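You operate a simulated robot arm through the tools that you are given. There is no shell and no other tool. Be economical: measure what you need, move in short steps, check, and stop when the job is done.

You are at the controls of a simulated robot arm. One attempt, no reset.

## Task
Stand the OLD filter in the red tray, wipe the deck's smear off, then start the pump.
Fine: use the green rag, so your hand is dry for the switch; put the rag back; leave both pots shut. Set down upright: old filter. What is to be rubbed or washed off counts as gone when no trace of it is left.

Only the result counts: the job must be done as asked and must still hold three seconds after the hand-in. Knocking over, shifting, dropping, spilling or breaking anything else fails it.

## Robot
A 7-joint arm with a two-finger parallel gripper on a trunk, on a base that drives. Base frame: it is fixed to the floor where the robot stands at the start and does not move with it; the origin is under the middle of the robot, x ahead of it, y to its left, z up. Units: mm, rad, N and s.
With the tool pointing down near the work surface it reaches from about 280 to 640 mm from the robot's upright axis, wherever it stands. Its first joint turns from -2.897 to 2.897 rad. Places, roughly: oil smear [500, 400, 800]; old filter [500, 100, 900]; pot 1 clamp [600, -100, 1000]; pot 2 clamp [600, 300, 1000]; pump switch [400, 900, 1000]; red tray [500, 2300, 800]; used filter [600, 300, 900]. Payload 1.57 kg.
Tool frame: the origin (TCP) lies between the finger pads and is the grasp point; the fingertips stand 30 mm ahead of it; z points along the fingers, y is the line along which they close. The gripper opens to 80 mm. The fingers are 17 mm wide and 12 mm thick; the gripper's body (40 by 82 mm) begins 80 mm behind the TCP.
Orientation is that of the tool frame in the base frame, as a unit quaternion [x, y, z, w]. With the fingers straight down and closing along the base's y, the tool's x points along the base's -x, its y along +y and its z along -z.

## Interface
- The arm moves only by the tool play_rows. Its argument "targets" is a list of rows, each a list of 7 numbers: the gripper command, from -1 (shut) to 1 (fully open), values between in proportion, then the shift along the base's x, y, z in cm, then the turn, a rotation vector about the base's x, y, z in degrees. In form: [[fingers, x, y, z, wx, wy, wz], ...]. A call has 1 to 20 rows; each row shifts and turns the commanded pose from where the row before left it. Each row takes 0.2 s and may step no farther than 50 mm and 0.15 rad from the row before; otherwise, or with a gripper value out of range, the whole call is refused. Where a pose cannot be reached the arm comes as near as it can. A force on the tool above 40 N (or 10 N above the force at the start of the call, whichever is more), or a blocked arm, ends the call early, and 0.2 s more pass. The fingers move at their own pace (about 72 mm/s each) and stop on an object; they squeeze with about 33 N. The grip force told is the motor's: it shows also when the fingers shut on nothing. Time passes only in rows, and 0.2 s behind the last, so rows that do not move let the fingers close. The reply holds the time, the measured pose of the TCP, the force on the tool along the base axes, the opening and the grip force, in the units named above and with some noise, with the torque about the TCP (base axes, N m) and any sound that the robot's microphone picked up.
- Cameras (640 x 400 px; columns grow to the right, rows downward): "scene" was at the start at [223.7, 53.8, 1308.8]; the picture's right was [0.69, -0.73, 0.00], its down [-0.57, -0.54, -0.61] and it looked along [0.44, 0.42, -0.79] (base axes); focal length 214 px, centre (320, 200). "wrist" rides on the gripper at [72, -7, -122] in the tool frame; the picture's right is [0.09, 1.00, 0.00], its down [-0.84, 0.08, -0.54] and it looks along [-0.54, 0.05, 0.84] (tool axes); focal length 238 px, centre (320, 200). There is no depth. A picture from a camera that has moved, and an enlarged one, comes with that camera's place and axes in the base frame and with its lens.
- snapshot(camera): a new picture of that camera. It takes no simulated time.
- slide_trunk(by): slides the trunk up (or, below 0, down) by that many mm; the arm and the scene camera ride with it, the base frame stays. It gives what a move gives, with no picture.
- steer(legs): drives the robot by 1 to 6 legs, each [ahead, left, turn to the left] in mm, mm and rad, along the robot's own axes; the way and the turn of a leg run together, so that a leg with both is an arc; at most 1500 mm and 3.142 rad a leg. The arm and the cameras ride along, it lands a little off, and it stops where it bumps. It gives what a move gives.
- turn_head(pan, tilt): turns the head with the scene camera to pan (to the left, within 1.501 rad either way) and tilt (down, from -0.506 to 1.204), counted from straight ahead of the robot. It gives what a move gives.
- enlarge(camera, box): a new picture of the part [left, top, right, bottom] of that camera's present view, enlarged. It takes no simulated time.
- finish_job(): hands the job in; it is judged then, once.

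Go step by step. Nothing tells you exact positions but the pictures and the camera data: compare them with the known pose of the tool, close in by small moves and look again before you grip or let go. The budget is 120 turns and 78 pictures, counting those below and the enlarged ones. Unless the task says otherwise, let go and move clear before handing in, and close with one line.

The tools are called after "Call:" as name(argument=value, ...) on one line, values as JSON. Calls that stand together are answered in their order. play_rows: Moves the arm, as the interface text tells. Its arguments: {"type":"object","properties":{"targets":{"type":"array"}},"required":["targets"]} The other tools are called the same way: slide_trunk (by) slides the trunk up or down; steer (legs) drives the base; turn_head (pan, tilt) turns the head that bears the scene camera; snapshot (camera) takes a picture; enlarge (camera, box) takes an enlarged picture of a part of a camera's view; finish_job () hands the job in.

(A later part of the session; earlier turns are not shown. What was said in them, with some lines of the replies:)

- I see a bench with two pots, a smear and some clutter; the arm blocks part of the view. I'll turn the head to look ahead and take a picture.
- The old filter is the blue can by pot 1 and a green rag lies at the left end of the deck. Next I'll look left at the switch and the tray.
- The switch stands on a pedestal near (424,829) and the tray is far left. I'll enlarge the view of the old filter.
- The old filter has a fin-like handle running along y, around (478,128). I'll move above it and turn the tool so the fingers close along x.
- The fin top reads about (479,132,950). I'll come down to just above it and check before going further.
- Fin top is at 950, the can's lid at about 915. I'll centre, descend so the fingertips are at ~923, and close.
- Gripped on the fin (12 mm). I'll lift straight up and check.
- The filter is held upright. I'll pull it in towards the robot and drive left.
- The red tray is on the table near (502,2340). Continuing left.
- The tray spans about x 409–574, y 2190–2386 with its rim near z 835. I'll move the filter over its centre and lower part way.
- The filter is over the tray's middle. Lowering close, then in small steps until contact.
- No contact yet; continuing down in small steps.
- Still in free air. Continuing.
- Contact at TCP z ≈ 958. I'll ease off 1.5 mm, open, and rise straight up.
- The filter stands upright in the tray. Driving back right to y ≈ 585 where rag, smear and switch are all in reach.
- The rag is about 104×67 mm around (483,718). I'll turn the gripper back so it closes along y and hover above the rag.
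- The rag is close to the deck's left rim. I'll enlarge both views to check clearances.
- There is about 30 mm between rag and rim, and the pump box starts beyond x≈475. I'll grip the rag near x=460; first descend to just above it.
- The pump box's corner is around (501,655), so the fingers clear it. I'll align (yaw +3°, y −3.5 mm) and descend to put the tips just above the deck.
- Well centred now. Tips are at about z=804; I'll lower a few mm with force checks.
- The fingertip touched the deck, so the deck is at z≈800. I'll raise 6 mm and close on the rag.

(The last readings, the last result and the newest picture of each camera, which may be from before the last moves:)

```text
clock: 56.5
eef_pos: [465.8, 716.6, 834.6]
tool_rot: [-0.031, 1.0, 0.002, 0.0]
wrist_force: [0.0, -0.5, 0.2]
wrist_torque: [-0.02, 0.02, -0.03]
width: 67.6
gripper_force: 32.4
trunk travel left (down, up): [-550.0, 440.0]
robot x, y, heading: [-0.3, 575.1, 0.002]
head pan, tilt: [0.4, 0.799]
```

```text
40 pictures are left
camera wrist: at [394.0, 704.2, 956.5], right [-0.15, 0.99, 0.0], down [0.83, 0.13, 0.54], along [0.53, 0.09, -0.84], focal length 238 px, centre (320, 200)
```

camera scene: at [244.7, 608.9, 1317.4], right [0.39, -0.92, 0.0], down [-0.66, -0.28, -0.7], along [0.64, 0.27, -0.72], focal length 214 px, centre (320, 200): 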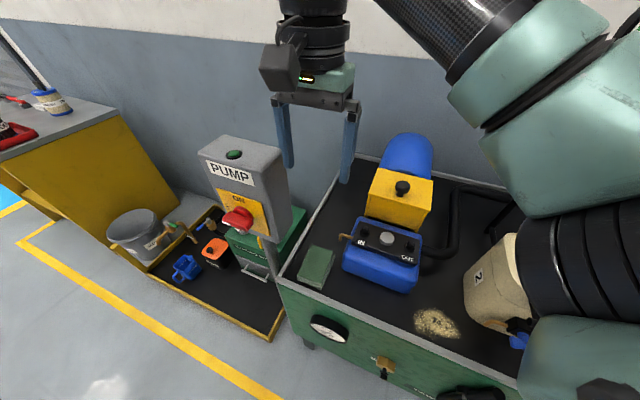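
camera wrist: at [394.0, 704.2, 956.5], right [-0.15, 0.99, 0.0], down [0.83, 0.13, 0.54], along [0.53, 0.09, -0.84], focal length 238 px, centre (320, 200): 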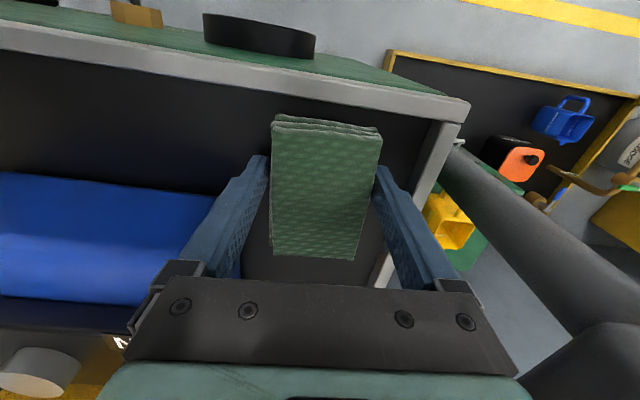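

Rag held (67.6 mm). I'll lift it and carry it towards the smear to view the clearances there.

Call:
play_rows(targets=[[-1, 0, 0, 1, 0, 0, 0], [-1, 0, 0, 3, 0, 0, 0], [-1, 0, 0, 4, 0, 0, 0], [-1, 0, 0, 4, 0, 0, 0], [-1, 0, 0, 4, 0, 0, 0], [-1, 0, 0, 4, 0, 0, 0], [-1, -2, -2, 2, 0, 0, 0], [-1, -2, -4, 0, 0, 0, 0], [-1, -2, -4, 0, 0, 0, 0], [-1, -1, -4, 0, 0, 0, 0], [-1, 0, -4, 0, 0, 0, 0], [-1, 0, -4, 0, 0, 0, 0], [-1, 0, -3, 0, 0, 0, 0], [-1, 0, 0, 0, 0, 0, 0]])

Call:
turn_head(pan=-0.1, tilt=0.9)

Call:
snapshot(camera="wrist")

Call:
snapshot(camera="scene")

```text
clock: 59.5
eef_pos: [394.7, 464.6, 1055.9]
tool_rot: [-0.03, 1.0, 0.002, 0.0]
wrist_force: [-0.2, 0.8, -0.8]
wrist_torque: [0.01, 0.0, 0.01]
width: 67.2
gripper_force: 33.4
trunk travel left (down, up): [-550.0, 440.0]
robot x, y, heading: [0.1, 577.2, 0.008]
head pan, tilt: [0.4, 0.799]
```

```text
clock: 60.5
eef_pos: [395.3, 465.6, 1056.2]
tool_rot: [-0.03, 1.0, 0.002, 0.001]
wrist_force: [0.1, 0.1, -0.4]
wrist_torque: [-0.04, 0.01, 0.01]
width: 67.1
gripper_force: 33.4
trunk travel left (down, up): [-550.0, 440.0]
robot x, y, heading: [-0.5, 572.6, 0.005]
head pan, tilt: [-0.099, 0.901]
```

```text
39 pictures are left
camera wrist: at [323.7, 454.4, 1177.2], right [-0.15, 0.99, 0.0], down [0.83, 0.13, 0.54], along [0.54, 0.09, -0.84], focal length 238 px, centre (320, 200)
```

wrist: 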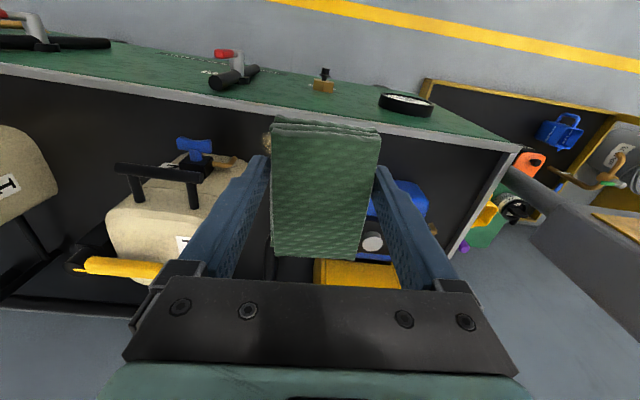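

```text
38 pictures are left
camera scene: at [245.8, 570.2, 1309.5], right [-0.09, -1.0, 0.0], down [-0.78, 0.07, -0.62], along [0.62, -0.06, -0.78], focal length 214 px, centre (320, 200)
```

scene: 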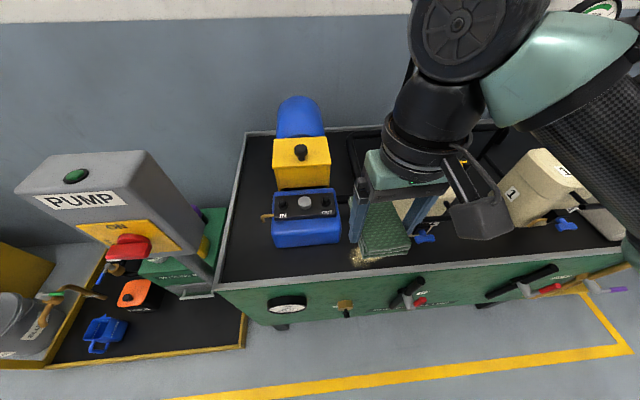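

The rag hides the wrist view, so I'll enlarge the scene view around the smear to check the rim and pump box corner.

Call:
enlarge(camera="scene", box=[300, 200, 440, 290])

```text
4.44 times, centred on (370, 245) of scene
camera zoom: at [245.8, 570.2, 1309.5], right [-0.09, -1.0, 0.0], down [-0.78, 0.07, -0.62], along [0.62, -0.06, -0.78], focal length 953 px, centre (98, 0)
```

zoom: 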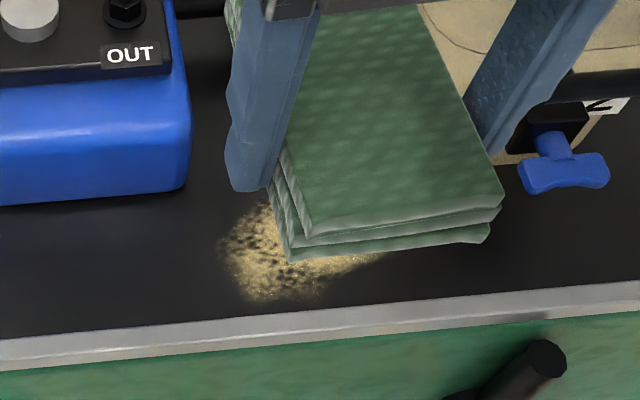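

Smear covers x≈429–492, y≈380–478; rim inner edge at x≈419 and pump box corner at (504,493). I'll put the TCP at (455.5, 430), square up the yaw, and lower the rag towards the deck.

Call:
play_rows(targets=[[-1, 3, -2, 0, 0, 0, -3], [-1, 3, -1.5, 0, 0, 0, 0], [-1, 0, 0, -4, 0, 0, 0], [-1, 0, 0, -4, 0, 0, 0], [-1, 0, 0, -4, 0, 0, 0], [-1, 0, 0, -4, 0, 0, 0], [-1, 0, 0, -3.5, 0, 0, 0], [-1, 0, 0, 0, 0, 0, 0]])

Call:
enlarge(camera="scene", box=[300, 200, 440, 290])

```text
clock: 62.2
eef_pos: [454.5, 431.8, 860.7]
tool_rot: [-0.003, 1.0, 0.002, 0.0]
wrist_force: [-0.1, -0.4, -0.5]
wrist_torque: [-0.01, 0.03, 0.01]
width: 66.9
gripper_force: 33.4
trunk travel left (down, up): [-550.0, 440.0]
robot x, y, heading: [-0.0, 573.5, 0.002]
head pan, tilt: [-0.099, 0.901]
```

```text
4.44 times, centred on (370, 245) of scene
camera zoom: at [245.7, 570.1, 1309.5], right [-0.09, -1.0, 0.0], down [-0.78, 0.07, -0.62], along [0.62, -0.06, -0.78], focal length 953 px, centre (98, 0)
```

zoom: 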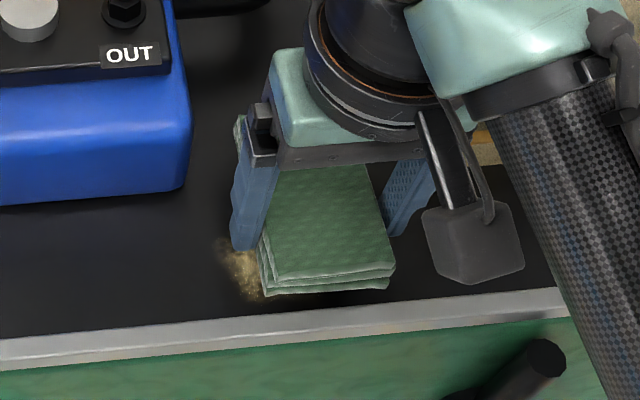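

Call:
play_rows(targets=[[-1, 0, 0, -1.2, 0, 0, 0], [-1, 0, 0, -0.9, 0, 0, 0], [-1, 0, 0, 0, 0, 0, 0]])

Call:
play_rows(targets=[[-1, 0, 0, -0.2, 0, 0, 0], [-1, 0, 0, -0.2, 0, 0, 0]])

```text
clock: 63.0
eef_pos: [456.2, 430.9, 839.4]
tool_rot: [-0.005, 1.0, 0.002, 0.0]
wrist_force: [0.1, 0.4, -1.1]
wrist_torque: [-0.02, -0.01, 0.01]
width: 67.4
gripper_force: 33.0
trunk travel left (down, up): [-550.0, 440.0]
robot x, y, heading: [-0.3, 574.8, 0.002]
head pan, tilt: [-0.099, 0.901]
```

```text
clock: 63.6
eef_pos: [455.7, 430.7, 834.8]
tool_rot: [-0.005, 1.0, 0.002, -0.001]
wrist_force: [0.6, 0.6, -0.5]
wrist_torque: [-0.01, 0.0, 0.03]
width: 66.9
gripper_force: 33.0
trunk travel left (down, up): [-550.0, 440.0]
robot x, y, heading: [2.8, 576.7, 0.006]
head pan, tilt: [-0.099, 0.901]
```

Call:
play_rows(targets=[[-1, 0, 0, -0.1, 0, 0, 0], [-1, 0, 0, -0.1, 0, 0, 0]])

```text
clock: 64.2
eef_pos: [455.5, 431.7, 833.3]
tool_rot: [-0.004, 1.0, 0.002, -0.001]
wrist_force: [0.4, 0.2, 2.9]
wrist_torque: [-0.14, 0.12, 0.0]
width: 67.2
gripper_force: 33.7
trunk travel left (down, up): [-550.0, 440.0]
robot x, y, heading: [-0.9, 571.6, 0.004]
head pan, tilt: [-0.099, 0.901]
```

Light contact now. I'll press one more millimetre and wipe in y between about 397 and 448.

Call:
play_rows(targets=[[-1, 0, 0, -0.05, 0, 0, 0], [-1, 0, 0.9, 0, 0, 0, 0], [-1, 0, 0.8, 0, 0, 0, 0], [-1, 0, -1.2, 0, 0, 0, 0], [-1, 0, -1.3, 0, 0, 0, 0], [-1, 0, -1.3, 0, 0, 0, 0], [-1, 0, -1.3, 0, 0, 0, 0], [-1, 0, 1.3, 0, 0, 0, 0], [-1, 0, 1.3, 0, 0, 0, 0], [-1, 0, 1.3, 0, 0, 0, 0], [-1, 0, 1.2, 0, 0, 0, 0], [-1, 0, -1.2, 0, 0, 0, 0], [-1, 0, -1.3, 0, 0, 0, 0], [-1, 0, -1.3, 0, 0, 0, 0], [-1, 0, -1.3, 0, 0, 0, 0]])

Call:
enlarge(camera="scene", box=[300, 200, 440, 290])

```text
clock: 67.5
eef_pos: [453.5, 402.4, 833.1]
tool_rot: [-0.01, 1.0, 0.004, -0.001]
wrist_force: [-6.0, 22.2, 11.3]
wrist_torque: [0.06, -0.48, 0.84]
width: 66.7
gripper_force: 33.0
trunk travel left (down, up): [-550.0, 440.0]
robot x, y, heading: [-0.0, 574.7, 0.01]
head pan, tilt: [-0.099, 0.901]
```

```text
4.44 times, centred on (370, 245) of scene
camera zoom: at [244.3, 573.4, 1309.8], right [-0.09, -1.0, 0.0], down [-0.78, 0.07, -0.62], along [0.62, -0.06, -0.78], focal length 953 px, centre (98, 0)
```

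zoom: 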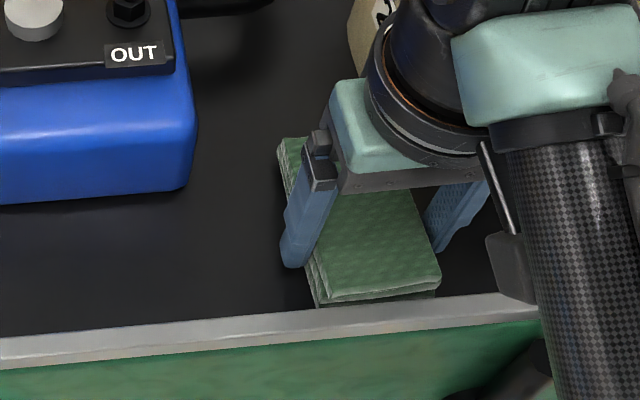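

The left part is clean, but a 22 N side force says the rag's far end met something at the pot side. I'll back off at once and look.

Call:
play_rows(targets=[[-1, 0, 1, 0, 0, 0, 0], [-1, 0, 0.5, 0.3, 0, 0, 0], [-1, 0, 0, 0, 0, 0, 0]])

Call:
turn_head(pan=-0.5, tilt=0.9)

Call:
snapshot(camera="scene")

Call:
snapshot(camera="wrist")

```text
clock: 68.2
eef_pos: [455.6, 409.6, 836.1]
tool_rot: [-0.002, 1.0, 0.001, -0.001]
wrist_force: [0.2, -0.1, -1.0]
wrist_torque: [0.02, 0.01, 0.02]
width: 66.7
gripper_force: 32.8
trunk travel left (down, up): [-550.0, 440.0]
robot x, y, heading: [0.3, 575.5, 0.005]
head pan, tilt: [-0.099, 0.901]
```

```text
clock: 69.1
eef_pos: [455.2, 412.0, 835.9]
tool_rot: [-0.004, 1.0, 0.001, 0.001]
wrist_force: [0.0, -0.6, 0.2]
wrist_torque: [-0.02, 0.0, 0.0]
width: 67.0
gripper_force: 33.2
trunk travel left (down, up): [-550.0, 440.0]
robot x, y, heading: [1.2, 576.6, 0.002]
head pan, tilt: [-0.499, 0.901]
```

```text
34 pictures are left
camera scene: at [237.1, 541.5, 1309.5], right [-0.47, -0.88, 0.0], down [-0.69, 0.37, -0.62], along [0.55, -0.29, -0.78], focal length 214 px, centre (320, 200)
```

scene: 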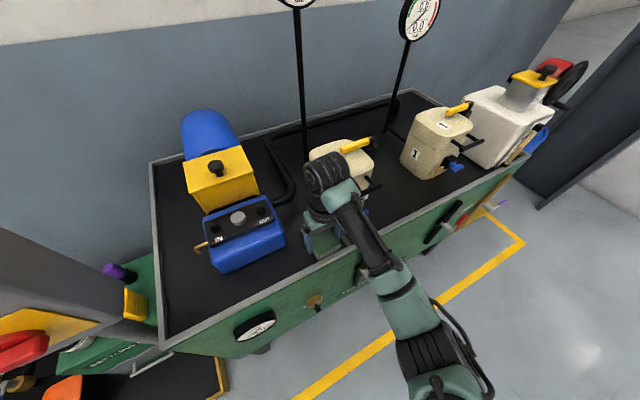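

```text
33 pictures are left
camera wrist: at [383.4, 404.0, 957.9], right [-0.1, 0.99, 0.0], down [0.84, 0.08, 0.54], along [0.54, 0.06, -0.84], focal length 238 px, centre (320, 200)
```

wrist: 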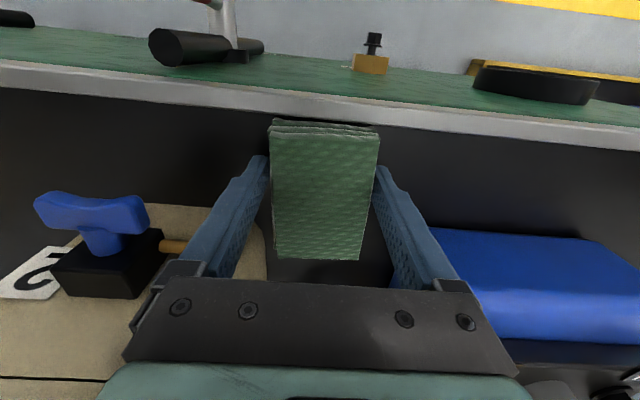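

The rag's far end touched pot 2's side; I'm clear of it now. I'll lift and look at the deck and the pot.

Call:
play_rows(targets=[[-1, 0, 0.5, 2, 0, 0, 0], [-1, 0, 0.5, 4, 0, 0, 0], [-1, 0, 0, 4, 0, 0, 0], [-1, 0, 0, 4, 0, 0, 0], [-1, 0, 0, 4, 0, 0, 0], [-1, 0, 2, 4, 0, 0, 0], [-1, -2, 4, 0, 0, 0, 0], [-1, -2, 4, 0, 0, 0, 0], [-1, -2, 4, 0, 0, 0, 0], [-1, 0, 4, 0, 0, 0, 0], [-1, 0, 4, 0, 0, 0, 0], [-1, 0, 0, 0, 0, 0, 0]])

Call:
turn_head(pan=-0.3, tilt=0.799)

Call:
snapshot(camera="scene")

Call:
enlarge(camera="scene", box=[280, 220, 420, 310])

```text
clock: 71.7
eef_pos: [395.8, 642.6, 1056.7]
tool_rot: [-0.003, 1.0, 0.002, 0.0]
wrist_force: [0.0, -1.0, -0.1]
wrist_torque: [0.03, 0.0, 0.01]
width: 67.0
gripper_force: 32.8
trunk travel left (down, up): [-550.0, 440.0]
robot x, y, heading: [1.2, 578.5, 0.006]
head pan, tilt: [-0.499, 0.901]
```

```text
clock: 72.5
eef_pos: [394.9, 642.0, 1056.4]
tool_rot: [-0.004, 1.0, 0.002, 0.0]
wrist_force: [0.6, -0.4, -0.2]
wrist_torque: [-0.05, 0.01, 0.02]
width: 66.8
gripper_force: 32.7
trunk travel left (down, up): [-550.0, 440.0]
robot x, y, heading: [8.2, 571.5, 0.005]
head pan, tilt: [-0.3, 0.799]
```

```text
32 pictures are left
camera scene: at [247.7, 553.7, 1317.4], right [-0.29, -0.96, 0.0], down [-0.69, 0.21, -0.7], along [0.67, -0.2, -0.72], focal length 214 px, centre (320, 200)
```

scene: 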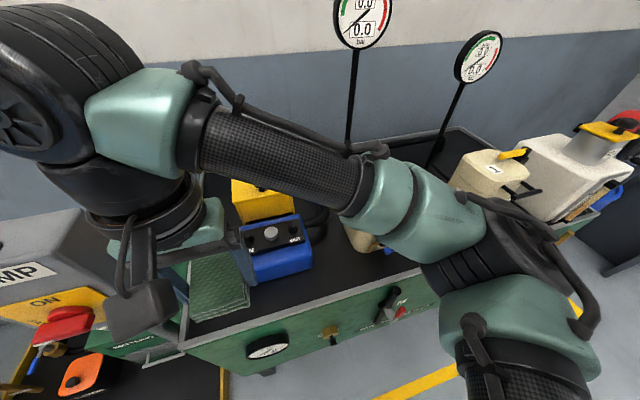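

```text
4.44 times, centred on (350, 265) of scene
camera zoom: at [247.7, 553.7, 1317.4], right [-0.29, -0.96, 0.0], down [-0.69, 0.21, -0.7], along [0.67, -0.2, -0.72], focal length 953 px, centre (187, -89)
```

zoom: 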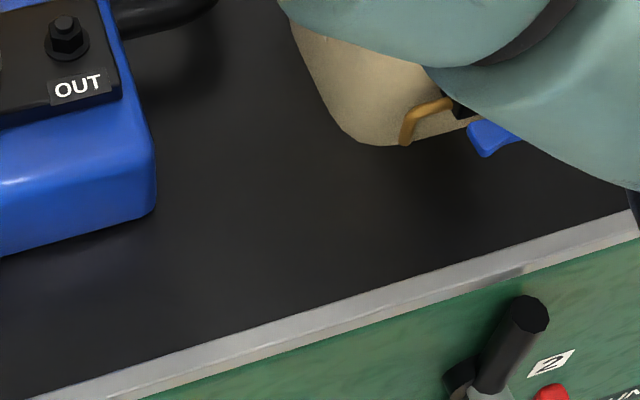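

The smear looks gone and pot 2 looks unmoved. Now I'll return the rag to its original place (TCP 465.5, 716.5, yaw +3°).

Call:
play_rows(targets=[[-1, 2, 2, 0, 0, 0, 3], [-1, 2.5, 2.7, 0, 0, 0, 0], [-1, 2.55, 2.75, 0, 0, 0, 0], [-1, 0, 0, -4, 0, 0, 0], [-1, 0, 0, -4, 0, 0, 0], [-1, 0, 0, -4, 0, 0, 0], [-1, 0, 0, -4, 0, 0, 0], [-1, 0, 0, -3, 0, 0, 0], [-1, 0, 0, -2, 0, 0, 0], [-1, 0, 0, -0.8, 0, 0, 0], [-1, 0, 0, 0, 0, 0, 0]])

Call:
snapshot(camera="wrist")

```text
clock: 74.8
eef_pos: [465.8, 716.1, 837.1]
tool_rot: [-0.031, 1.0, 0.001, 0.0]
wrist_force: [1.1, -1.4, 0.2]
wrist_torque: [0.03, 0.0, 0.01]
width: 66.9
gripper_force: 33.4
trunk travel left (down, up): [-550.0, 440.0]
robot x, y, heading: [3.2, 568.9, 0.004]
head pan, tilt: [-0.3, 0.799]
```

```text
30 pictures are left
camera wrist: at [394.9, 704.8, 959.4], right [-0.15, 0.99, 0.0], down [0.83, 0.13, 0.54], along [0.54, 0.09, -0.84], focal length 238 px, centre (320, 200)
```

wrist: 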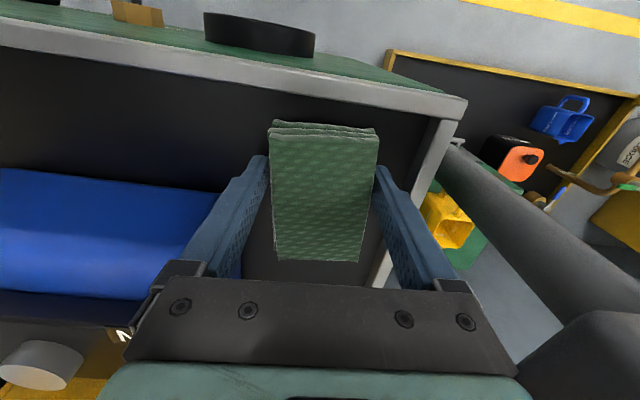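

Rag is back over its place, slightly rotated in the grip; I'll trim yaw −3°, lower to contact and release.

Call:
play_rows(targets=[[-1, 0, 0, -0.1, 0, 0, -3], [-1, 0, 0, -0.15, 0, 0, 0], [-1, 0, 0, -0.1, 0, 0, 0]])

```text
clock: 75.7
eef_pos: [465.7, 717.1, 834.3]
tool_rot: [-0.004, 1.0, 0.001, 0.0]
wrist_force: [-0.3, 0.5, -1.1]
wrist_torque: [0.0, 0.0, 0.03]
width: 67.0
gripper_force: 33.1
trunk travel left (down, up): [-550.0, 440.0]
robot x, y, heading: [2.3, 574.2, 0.006]
head pan, tilt: [-0.3, 0.799]
```

Call:
play_rows(targets=[[-1, 0, 0, -0.1, 0, 0, 0]])

Call:
play_rows(targets=[[0.8, 0, 0, 0, 0, 0, 0], [1, 0, 0, 0, 0, 0, 0], [1, 0, 0, 0, 0, 0, 0], [1, 0, 0, 2, 0, 0, 0], [1, 0, 0, 4, 0, 0, 0], [1, 0, 0, 4, 0, 0, 0], [1, 0, 0, 4, 0, 0, 0], [1, 0, 0, 4, 0, 0, 0], [1, 0, 0, 4, 0, 0, 0], [1, -4, -4, 2, 0, 0, 0], [1, -4, -4, 2, 0, 0, 0], [1, -4, -4, 0, 0, 0, 0], [1, 0, 0, 0, 0, 0, 0]])

Call:
snapshot(camera="wrist")

```text
clock: 76.0
eef_pos: [465.4, 716.0, 834.4]
tool_rot: [-0.004, 1.0, 0.002, 0.0]
wrist_force: [-0.1, 0.4, -0.4]
wrist_torque: [0.03, -0.04, -0.01]
width: 66.8
gripper_force: 33.1
trunk travel left (down, up): [-550.0, 440.0]
robot x, y, heading: [1.6, 571.4, 0.008]
head pan, tilt: [-0.3, 0.799]
```

```text
refused: row 10 steps farther than a row can; nothing moved
```

```text
29 pictures are left
camera wrist: at [394.2, 708.7, 954.9], right [-0.1, 0.99, 0.0], down [0.84, 0.08, 0.54], along [0.54, 0.06, -0.84], focal length 238 px, centre (320, 200)
```

wrist: 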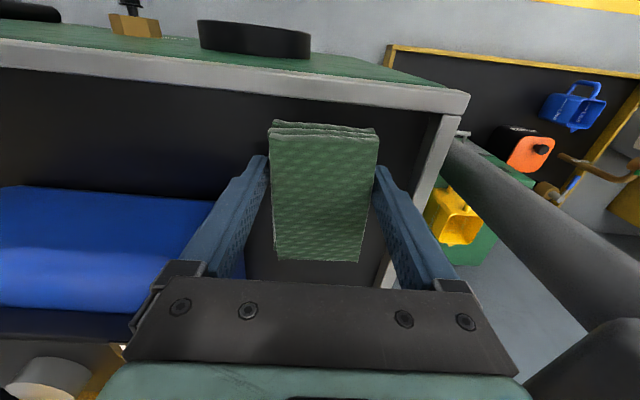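

Call:
play_rows(targets=[[-1, 0, 0, -0.08, 0, 0, 0], [0.8, 0, 0, 0, 0, 0, 0], [1, 0, 0, 0, 0, 0, 0], [1, 0, 0, 0, 0, 0, 0], [1, 0, 0, 2, 0, 0, 0], [1, 0, 0, 4, 0, 0, 0], [1, 0, 0, 4, 0, 0, 0], [1, 0, 0, 4, 0, 0, 0], [1, 0, 0, 4, 0, 0, 0], [1, 0, 0, 4, 0, 0, 0], [1, -3, -3, 2, 0, 0, 0], [1, -3, -3, 2, 0, 0, 0], [1, -3, -3, 0, 0, 0, 0], [1, 0, 0, 0, 0, 0, 0]])

Call:
snapshot(camera="wrist")

```text
clock: 79.0
eef_pos: [375.5, 627.1, 1092.2]
tool_rot: [-0.004, 1.0, 0.001, -0.002]
wrist_force: [0.3, -0.7, 0.1]
wrist_torque: [0.05, -0.03, 0.06]
width: 80.1
gripper_force: 0.0
trunk travel left (down, up): [-550.0, 440.0]
robot x, y, heading: [0.2, 575.1, 0.006]
head pan, tilt: [-0.3, 0.799]
```

```text
28 pictures are left
camera wrist: at [304.0, 619.2, 1214.5], right [-0.1, 0.99, 0.0], down [0.84, 0.08, 0.54], along [0.54, 0.06, -0.84], focal length 238 px, centre (320, 200)
```

wrist: 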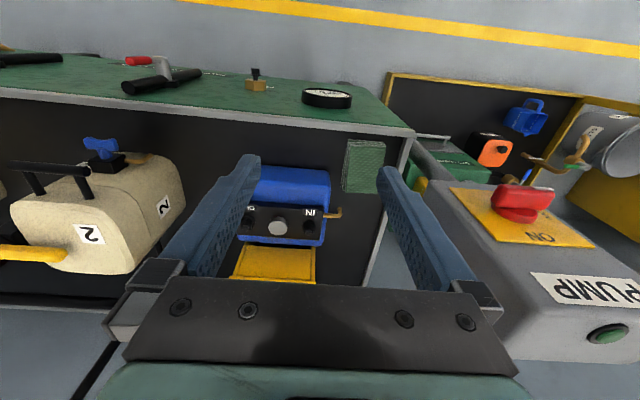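

The rag is back in place. I'll check the deck closely for leftovers and study the switch.

Call:
enlarge(camera="wrist", box=[150, 95, 270, 185])

Call:
enlarge(camera="wrist", box=[420, 150, 640, 350])

Call:
turn_head(pan=0.6, tilt=0.75)

Call:
snapshot(camera="scene")

```text
4.44 times, centred on (210, 140) of wrist
camera zoom: at [304.0, 619.2, 1214.5], right [-0.1, 0.99, 0.0], down [0.84, 0.08, 0.54], along [0.54, 0.06, -0.84], focal length 1059 px, centre (809, 467)
```

zoom: 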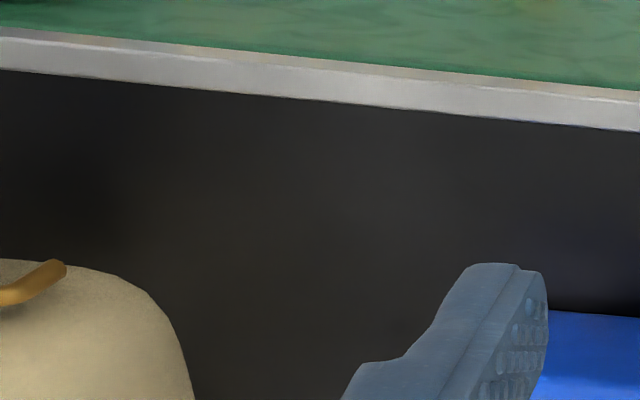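

```text
2.00 times, centred on (530, 250) of wrist
camera zoom: at [304.0, 619.2, 1214.5], right [-0.1, 0.99, 0.0], down [0.84, 0.08, 0.54], along [0.54, 0.06, -0.84], focal length 477 px, centre (-100, 100)
```

zoom: 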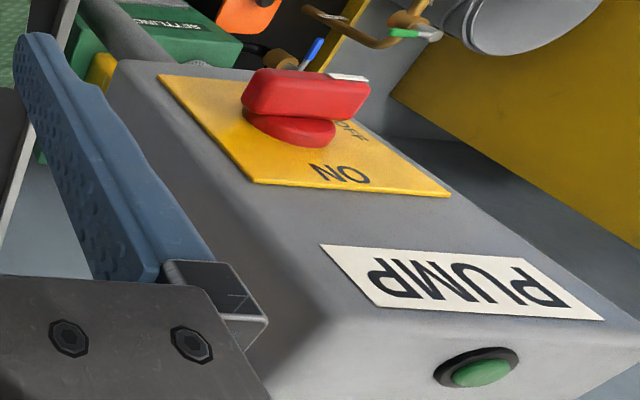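

```text
clock: 80.2
eef_pos: [375.6, 627.5, 1093.7]
tool_rot: [-0.005, 1.0, 0.002, 0.001]
wrist_force: [-0.2, -0.1, -0.3]
wrist_torque: [-0.01, 0.02, -0.03]
width: 79.9
gripper_force: 0.0
trunk travel left (down, up): [-550.0, 440.0]
robot x, y, heading: [0.7, 572.9, 0.003]
head pan, tilt: [0.6, 0.75]
```

```text
25 pictures are left
camera scene: at [238.7, 624.3, 1321.4], right [0.57, -0.82, 0.0], down [-0.56, -0.39, -0.73], along [0.6, 0.42, -0.68], focal length 214 px, centre (320, 200)
```

scene: 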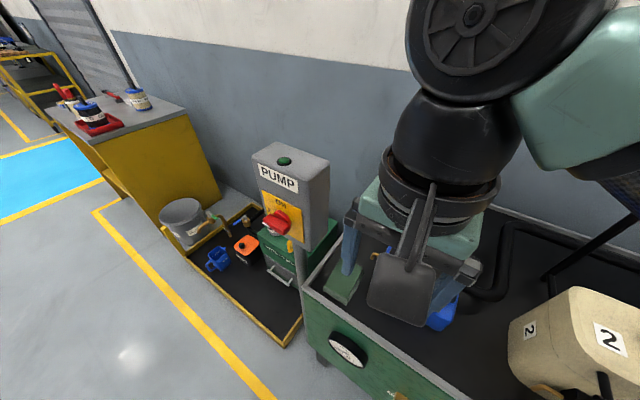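

The deck is clean. Now the switch: red bar points to OFF (left), ON is at the top. I'll take an enlarged scene view to measure it.

Call:
enlarge(camera="scene", box=[240, 135, 340, 265])

```text
3.08 times, centred on (290, 200) of scene
camera zoom: at [238.7, 624.3, 1321.4], right [0.57, -0.82, 0.0], down [-0.56, -0.39, -0.73], along [0.6, 0.42, -0.68], focal length 660 px, centre (412, 200)
```

zoom: 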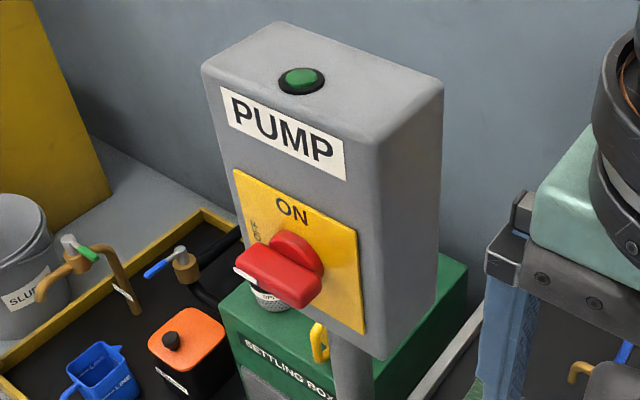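

Plate centre is about (447,864,988), vertical face; bar protrudes to x≈405–433, spanning y≈832–896. I'll shut the fingers and use them to push the bar's right end down, then left. First hover above-right of it and look.

Call:
play_rows(targets=[[-1, 0, 3.5, 0, 0, 0, 0], [-1, 0, 4, 0, 0, 0, 0], [-1, 0, 4, 0, 0, 0, 0], [-1, 0, 4, 0, 0, 0, 0], [-1, 0, 4, -1, 0, 0, 0], [-1, 1, 1.2, -1, 0, 0, 0], [-1, 1.4, 0, 0, 0, 0, 0], [-1, 1.4, 0, 0, 0, 0, 0], [-1, 0, 0, 0, 0, 0, 0]])

Call:
turn_head(pan=0.7, tilt=0.75)

Call:
snapshot(camera="wrist")

Call:
enlarge(camera="scene", box=[240, 110, 400, 260])

```text
clock: 82.2
eef_pos: [413.5, 833.7, 1073.8]
tool_rot: [-0.004, 1.0, 0.002, 0.0]
wrist_force: [-0.6, 0.3, -0.2]
wrist_torque: [-0.02, 0.03, -0.03]
width: 0.0
gripper_force: 21.3
trunk travel left (down, up): [-550.0, 440.0]
robot x, y, heading: [0.3, 572.5, 0.003]
head pan, tilt: [0.6, 0.75]
```

```text
clock: 82.9
eef_pos: [414.3, 833.8, 1073.4]
tool_rot: [-0.005, 1.0, 0.002, 0.0]
wrist_force: [-0.2, -0.1, -0.7]
wrist_torque: [-0.01, -0.01, 0.03]
width: 0.1
gripper_force: 20.9
trunk travel left (down, up): [-550.0, 440.0]
robot x, y, heading: [0.9, 571.8, 0.007]
head pan, tilt: [0.7, 0.75]
```

```text
23 pictures are left
camera wrist: at [341.8, 825.7, 1195.0], right [-0.1, 0.99, 0.0], down [0.84, 0.08, 0.54], along [0.54, 0.06, -0.84], focal length 238 px, centre (320, 200)
```

wrist: 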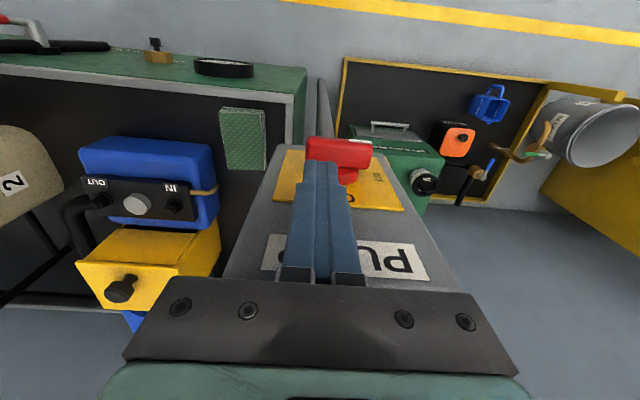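

```text
2.67 times, centred on (320, 185) of scene
camera zoom: at [233.7, 630.9, 1321.4], right [0.65, -0.76, 0.0], down [-0.52, -0.44, -0.73], along [0.56, 0.47, -0.68], focal length 572 px, centre (320, 240)
```

zoom: 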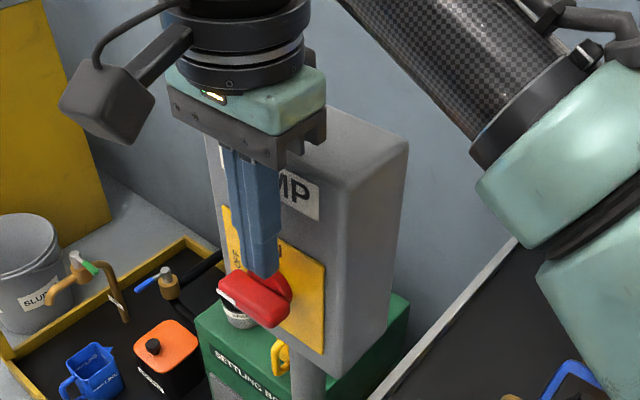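

The shut fingers stand above the bar's right part. I'll lower in small steps and watch for contact.

Call:
play_rows(targets=[[-1, 0, -0.2, -1, 0, 0, 0], [-1, 0, 0, -1, 0, 0, 0], [-1, 0, 0, -1, 0, 0, 0], [-1, 0, 0, -0.5, 0, 0, 0], [-1, 0, 0, -0.5, 0, 0, 0], [-1, 0, 0, -0.5, 0, 0, 0]])

Call:
enlarge(camera="scene", box=[260, 140, 380, 250])

```text
clock: 84.2
eef_pos: [414.6, 832.4, 1039.4]
tool_rot: [-0.004, 1.0, 0.008, 0.007]
wrist_force: [-1.6, -1.2, 10.3]
wrist_torque: [-0.12, -0.44, -0.05]
width: 0.0
gripper_force: 21.5
trunk travel left (down, up): [-550.0, 440.0]
robot x, y, heading: [-0.1, 571.5, 0.006]
head pan, tilt: [0.7, 0.75]
stopped in row 6: the force on the tool passed its limit at 46 N (the readings are from after the stop); the commanded pose is now the measured one
```

```text
3.64 times, centred on (320, 195) of scene
camera zoom: at [232.7, 630.4, 1321.6], right [0.65, -0.76, 0.0], down [-0.52, -0.44, -0.73], along [0.56, 0.47, -0.68], focal length 780 px, centre (320, 218)
```

zoom: 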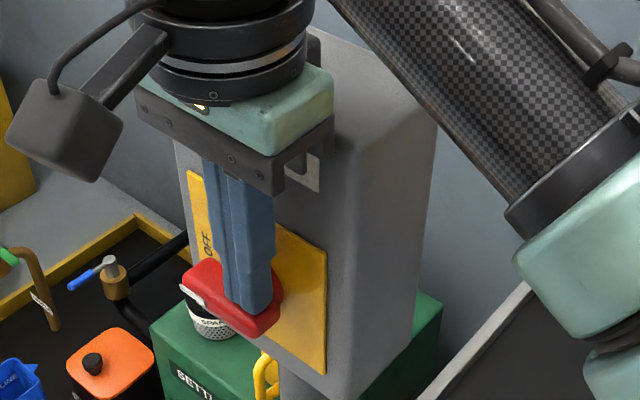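

The gripper body met the top of the switch box (contact 45 mm ahead of the TCP), and the bar has not turned. I'll rise, back off, and tilt the tool 40° so the body stays clear of the box.

Call:
play_rows(targets=[[-1, 0, 0, 2, 0, 0, 0], [-1, -3, 0, 3, 0, 0, 0], [-1, -3, 0, 1, 0, -8, 0], [-1, 0, 0, 0, 0, -8, 0], [-1, 0, 0, 0, 0, -8, 0], [-1, 0, 0, 0, 0, -8, 0], [-1, 0, 0, 0, 0, -8, 0], [-1, 0, 0, -2, 0, 0, 0], [-1, 0, 0, -2, 0, 0, 0], [-1, 0, 0, 0, 0, 0, 0]])

Call:
snapshot(camera="wrist")

Call:
enlarge(camera="scene", box=[240, 110, 400, 260])

```text
clock: 86.3
eef_pos: [354.4, 832.1, 1057.0]
tool_rot: [-0.006, 0.937, 0.005, 0.348]
wrist_force: [0.5, -0.3, -0.8]
wrist_torque: [0.01, -0.02, 0.0]
width: 0.0
gripper_force: 21.2
trunk travel left (down, up): [-550.0, 440.0]
robot x, y, heading: [2.3, 576.2, 0.006]
head pan, tilt: [0.7, 0.75]
```

```text
20 pictures are left
camera wrist: at [222.2, 822.9, 1102.5], right [-0.08, 0.99, -0.05], down [0.28, 0.08, 0.96], along [0.96, 0.07, -0.29], focal length 238 px, centre (320, 200)
```

wrist: 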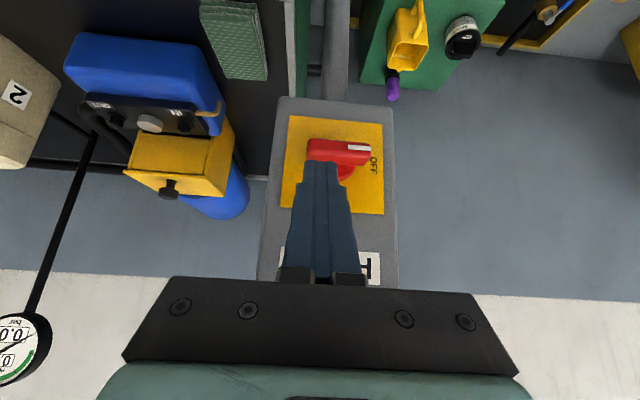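

```text
2.67 times, centred on (320, 185) of scene
camera zoom: at [233.8, 631.0, 1321.4], right [0.65, -0.76, 0.0], down [-0.52, -0.44, -0.73], along [0.56, 0.47, -0.68], focal length 572 px, centre (320, 240)
```

zoom: 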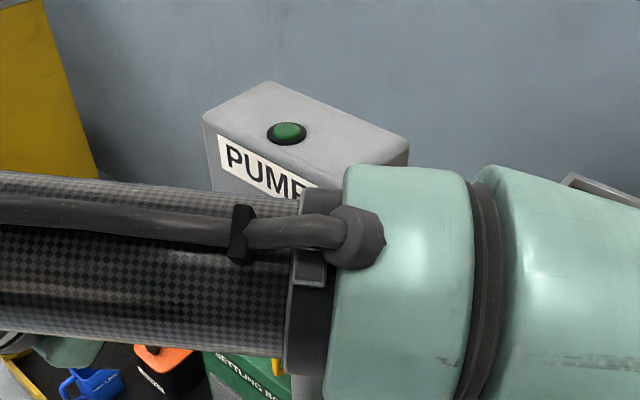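

Frontal view: bar is horizontal, centre y≈857, half-length ≈29 mm. I'll shift to y≈828, bring the tips to x≈425 above the bar's right end, then lower.

Call:
play_rows(targets=[[-1, 2.5, -0.4, 0, 0, 0, 0], [-1, 2.6, 0, 0, 0, 0, 0], [-1, 0, 0, -1, 0, 0, 0], [-1, 0, 0, 0, 0, 0, 0]])

Call:
enlarge(camera="wrist", box=[240, 90, 440, 240])

```text
clock: 87.3
eef_pos: [406.2, 828.7, 1047.8]
tool_rot: [-0.006, 0.938, 0.005, 0.347]
wrist_force: [0.6, -0.5, -0.6]
wrist_torque: [0.0, 0.02, 0.04]
width: 0.0
gripper_force: 21.8
trunk travel left (down, up): [-550.0, 440.0]
robot x, y, heading: [4.2, 571.6, 0.002]
head pan, tilt: [0.7, 0.75]
```

```text
2.67 times, centred on (340, 165) of wrist
camera zoom: at [273.6, 819.4, 1092.6], right [-0.08, 0.99, -0.06], down [0.28, 0.08, 0.96], along [0.96, 0.06, -0.29], focal length 636 px, centre (267, 293)
```

zoom: 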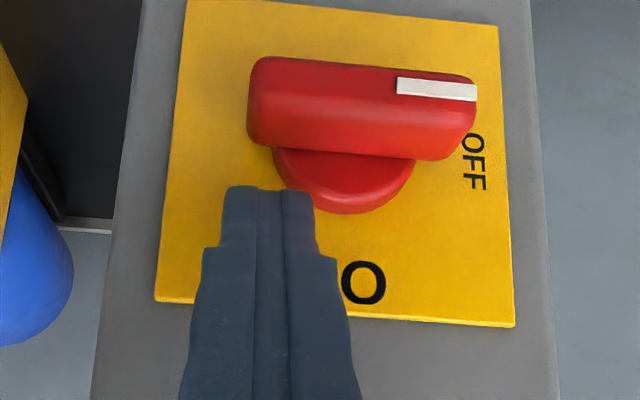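

I'll shift 7 mm further right for more leverage and press down gently.

Call:
play_rows(targets=[[-1, 0, -0.7, 0, 0, 0, 0], [-1, 0, 0, -0.5, 0, 0, 0], [-1, 0, 0, -0.5, 0, 0, 0], [-1, 0, 0, -0.4, 0, 0, 0], [-1, 0, 0, -0.4, 0, 0, 0]])

Call:
enlarge(camera="wrist", box=[240, 90, 440, 240])

```text
clock: 88.5
eef_pos: [406.8, 820.6, 1030.5]
tool_rot: [-0.005, 0.938, 0.005, 0.347]
wrist_force: [-0.4, -0.3, 5.7]
wrist_torque: [-0.02, -0.08, 0.0]
width: 0.1
gripper_force: 21.4
trunk travel left (down, up): [-550.0, 440.0]
robot x, y, heading: [0.2, 571.8, 0.006]
head pan, tilt: [0.7, 0.75]
```

```text
2.67 times, centred on (340, 165) of wrist
camera zoom: at [273.6, 812.3, 1075.6], right [-0.08, 1.0, -0.05], down [0.28, 0.08, 0.96], along [0.96, 0.06, -0.28], focal length 636 px, centre (267, 293)
```

zoom: 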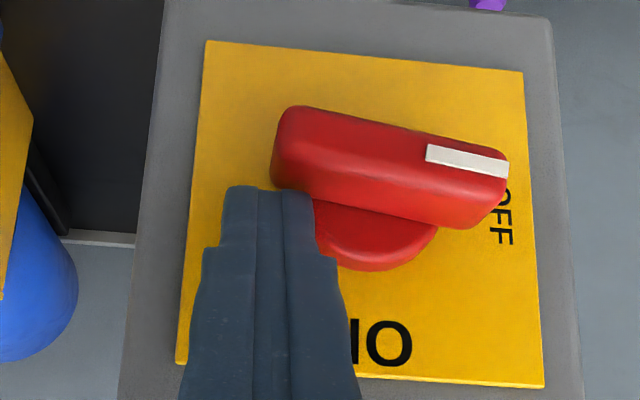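

The bar is turning with only ~6 N. Continuing down.

Call:
play_rows(targets=[[-1, 0, 0, -0.4, 0, 0, 0], [-1, 0, 0, -0.4, 0, 0, 0], [-1, 0, 0, -0.4, 0, 0, 0], [-1, 0, 0, -0.4, 0, 0, 0], [-1, 0, 0, -0.4, 0, 0, 0]])

Call:
enlarge(camera="wrist", box=[240, 90, 440, 240])

```text
clock: 89.8
eef_pos: [407.9, 820.3, 1010.4]
tool_rot: [-0.006, 0.938, 0.005, 0.346]
wrist_force: [1.1, -10.3, 0.4]
wrist_torque: [-0.23, 0.03, -0.23]
width: 0.0
gripper_force: 21.8
trunk travel left (down, up): [-550.0, 440.0]
robot x, y, heading: [0.5, 576.6, 0.001]
head pan, tilt: [0.7, 0.75]
```

```text
2.67 times, centred on (340, 165) of wrist
camera zoom: at [273.7, 811.5, 1055.1], right [-0.08, 1.0, -0.05], down [0.28, 0.08, 0.96], along [0.96, 0.06, -0.29], focal length 636 px, centre (267, 293)
```

zoom: 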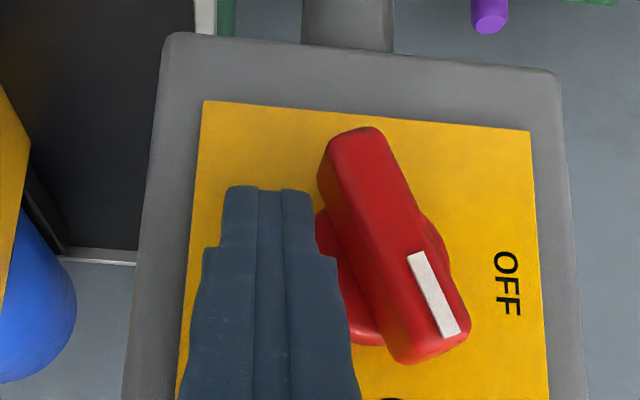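

About 65° turned. Now a little lower, then push left (+y) against the bar's lower half.

Call:
play_rows(targets=[[-1, 0, 0, -0.5, 0, 0, 0], [-1, 0, 0, -0.5, 0, 0, 0], [-1, 0, 0.4, 0, 0, 0, 0], [-1, 0, 0.4, 0, 0, 0, 0]])

Call:
enlarge(camera="wrist", box=[240, 90, 440, 240])

```text
clock: 90.8
eef_pos: [406.1, 827.2, 998.8]
tool_rot: [-0.007, 0.939, 0.003, 0.345]
wrist_force: [-9.6, -17.2, -9.3]
wrist_torque: [-0.38, 0.35, -0.31]
width: 0.0
gripper_force: 21.2
trunk travel left (down, up): [-550.0, 440.0]
robot x, y, heading: [-2.8, 574.9, 0.004]
head pan, tilt: [0.7, 0.75]
```

```text
2.67 times, centred on (340, 165) of wrist
camera zoom: at [272.4, 818.4, 1044.5], right [-0.08, 0.99, -0.06], down [0.29, 0.08, 0.95], along [0.95, 0.06, -0.29], focal length 636 px, centre (267, 293)
```

zoom: 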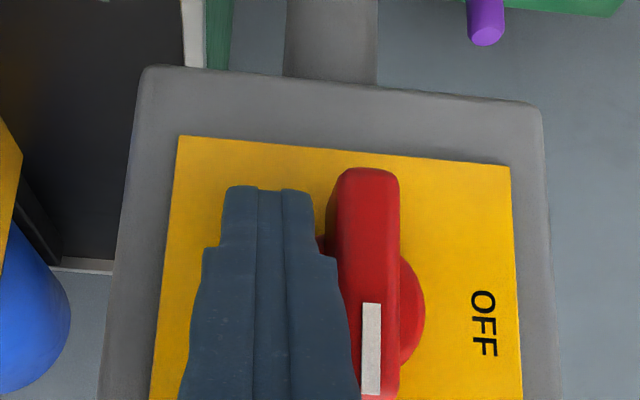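

The bar is about vertical at ON. I'll back off to the right, withdraw, and check the switch and pump.

Call:
play_rows(targets=[[-1, 0, -1, 0, 0, 0, 0], [-1, 0, -1, 0, 0, 0, 0], [-1, -4, 0, 0, 0, 0, 0], [-1, -4, 0, 1, 0, 0, 0], [-1, 0, 0, 0, 0, 0, 0]])

Call:
snapshot(camera="wrist")

```text
clock: 92.0
eef_pos: [328.4, 809.8, 1009.7]
tool_rot: [-0.005, 0.938, 0.004, 0.347]
wrist_force: [0.4, 0.5, -0.1]
wrist_torque: [-0.04, 0.0, 0.01]
width: 0.0
gripper_force: 21.3
trunk travel left (down, up): [-550.0, 440.0]
robot x, y, heading: [1.1, 575.5, 0.003]
head pan, tilt: [0.7, 0.75]
```

```text
14 pictures are left
camera wrist: at [194.0, 800.8, 1054.7], right [-0.08, 0.99, -0.05], down [0.28, 0.08, 0.96], along [0.96, 0.06, -0.29], focal length 238 px, centre (320, 200)
```

wrist: 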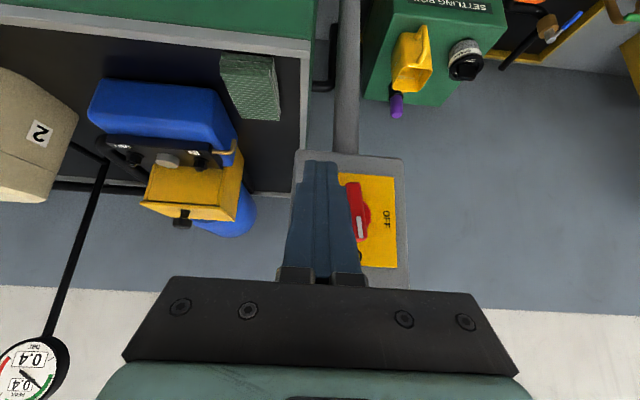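

The gauge now reads 0.4 bar, so the pump is running. I'll move the arm clear and look over everything.

Call:
play_rows(targets=[[-1, -1, -2, 3, 0, 0, 0], [-1, 0, -4, 3, 0, 0, 0], [-1, 0, -4, 3, 0, 8, 0], [-1, 0, -4, 3, 0, 8, 0], [-1, 0, -4, 0, 0, 8, 0], [-1, 0, -4, 0, 0, 8, 0], [-1, 0, 0, 0, 0, 8, 0]])

Call:
turn_head(pan=0.6, tilt=0.7)

Call:
snapshot(camera="scene")

Call:
turn_head(pan=-0.2, tilt=0.6)

Call:
snapshot(camera="scene")

Call:
snapshot(camera="wrist")

```text
clock: 93.5
eef_pos: [325.9, 601.1, 1135.5]
tool_rot: [-0.003, 1.0, 0.007, 0.006]
wrist_force: [-0.1, -0.5, -0.1]
wrist_torque: [0.04, 0.0, -0.02]
width: 0.0
gripper_force: 20.8
out of reach, approached as far as the arm can: row 2
trunk travel left (down, up): [-550.0, 440.0]
robot x, y, heading: [-0.5, 575.1, 0.005]
head pan, tilt: [0.7, 0.75]
```

```text
clock: 94.2
eef_pos: [325.8, 601.5, 1134.6]
tool_rot: [-0.003, 1.0, 0.007, 0.006]
wrist_force: [0.5, -0.4, 0.5]
wrist_torque: [-0.01, -0.01, -0.01]
width: 0.0
gripper_force: 21.3
trunk travel left (down, up): [-550.0, 440.0]
robot x, y, heading: [2.0, 575.4, 0.007]
head pan, tilt: [0.6, 0.7]
```

```text
13 pictures are left
camera scene: at [240.5, 625.7, 1325.6], right [0.57, -0.82, 0.0], down [-0.53, -0.37, -0.76], along [0.63, 0.44, -0.64], focal length 214 px, centre (320, 200)
```

scene: 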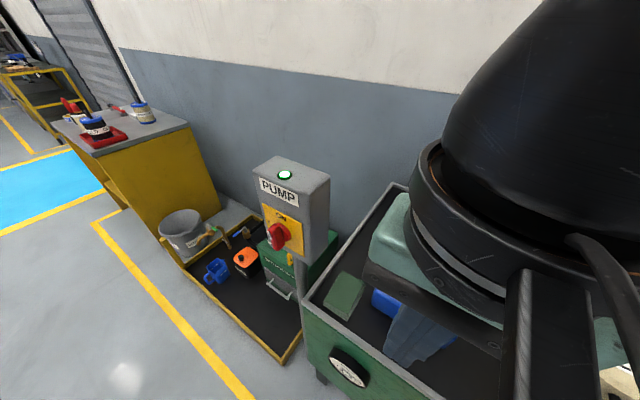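

```text
clock: 95.3
eef_pos: [325.3, 601.6, 1135.2]
tool_rot: [-0.004, 1.0, 0.006, 0.007]
wrist_force: [0.1, -0.2, 0.7]
wrist_torque: [0.0, 0.0, 0.04]
width: 0.0
gripper_force: 21.4
trunk travel left (down, up): [-550.0, 440.0]
robot x, y, heading: [-0.9, 573.9, 0.006]
head pan, tilt: [-0.201, 0.6]
```

```text
12 pictures are left
camera scene: at [257.4, 560.3, 1334.3], right [-0.19, -0.98, 0.0], down [-0.55, 0.11, -0.83], along [0.81, -0.16, -0.57], focal length 214 px, centre (320, 200)
```

scene: 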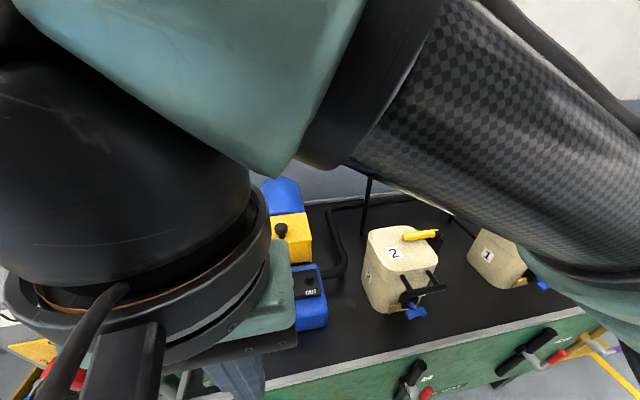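

```text
11 pictures are left
camera wrist: at [252.2, 592.7, 1255.7], right [-0.1, 0.99, 0.01], down [0.83, 0.08, 0.55], along [0.55, 0.06, -0.83], focal length 238 px, centre (320, 200)
```

wrist: 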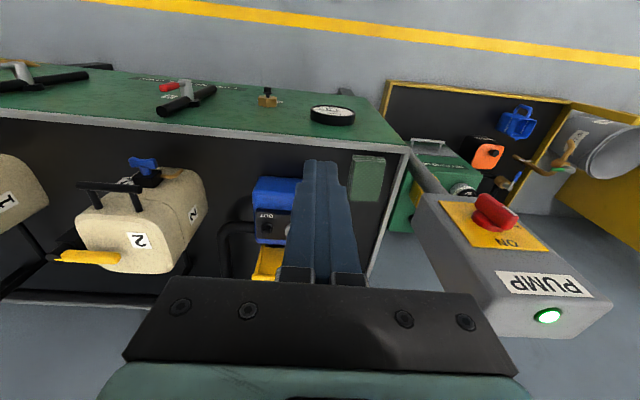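

The lamp is lit, the pointer is at ON, the old filter stands in the red tray, the rag is back at (480,717), the deck is clean and both pots are shut. Handing in.

Call:
finish_job()

```text
The job is handed in.
```

The old filter is standing upright in the red tray and the deck smear is wiped off. The green rag is back in its place, and the pump is running with its lamp lit. Both pots are still shut. While wiping, the rag pressed briefly against pot 2 (about 22 N), and the gripper pressed down at the pump switch (46 N), possibly on the top of its box. Nothing looked moved in the pictures afterwards.
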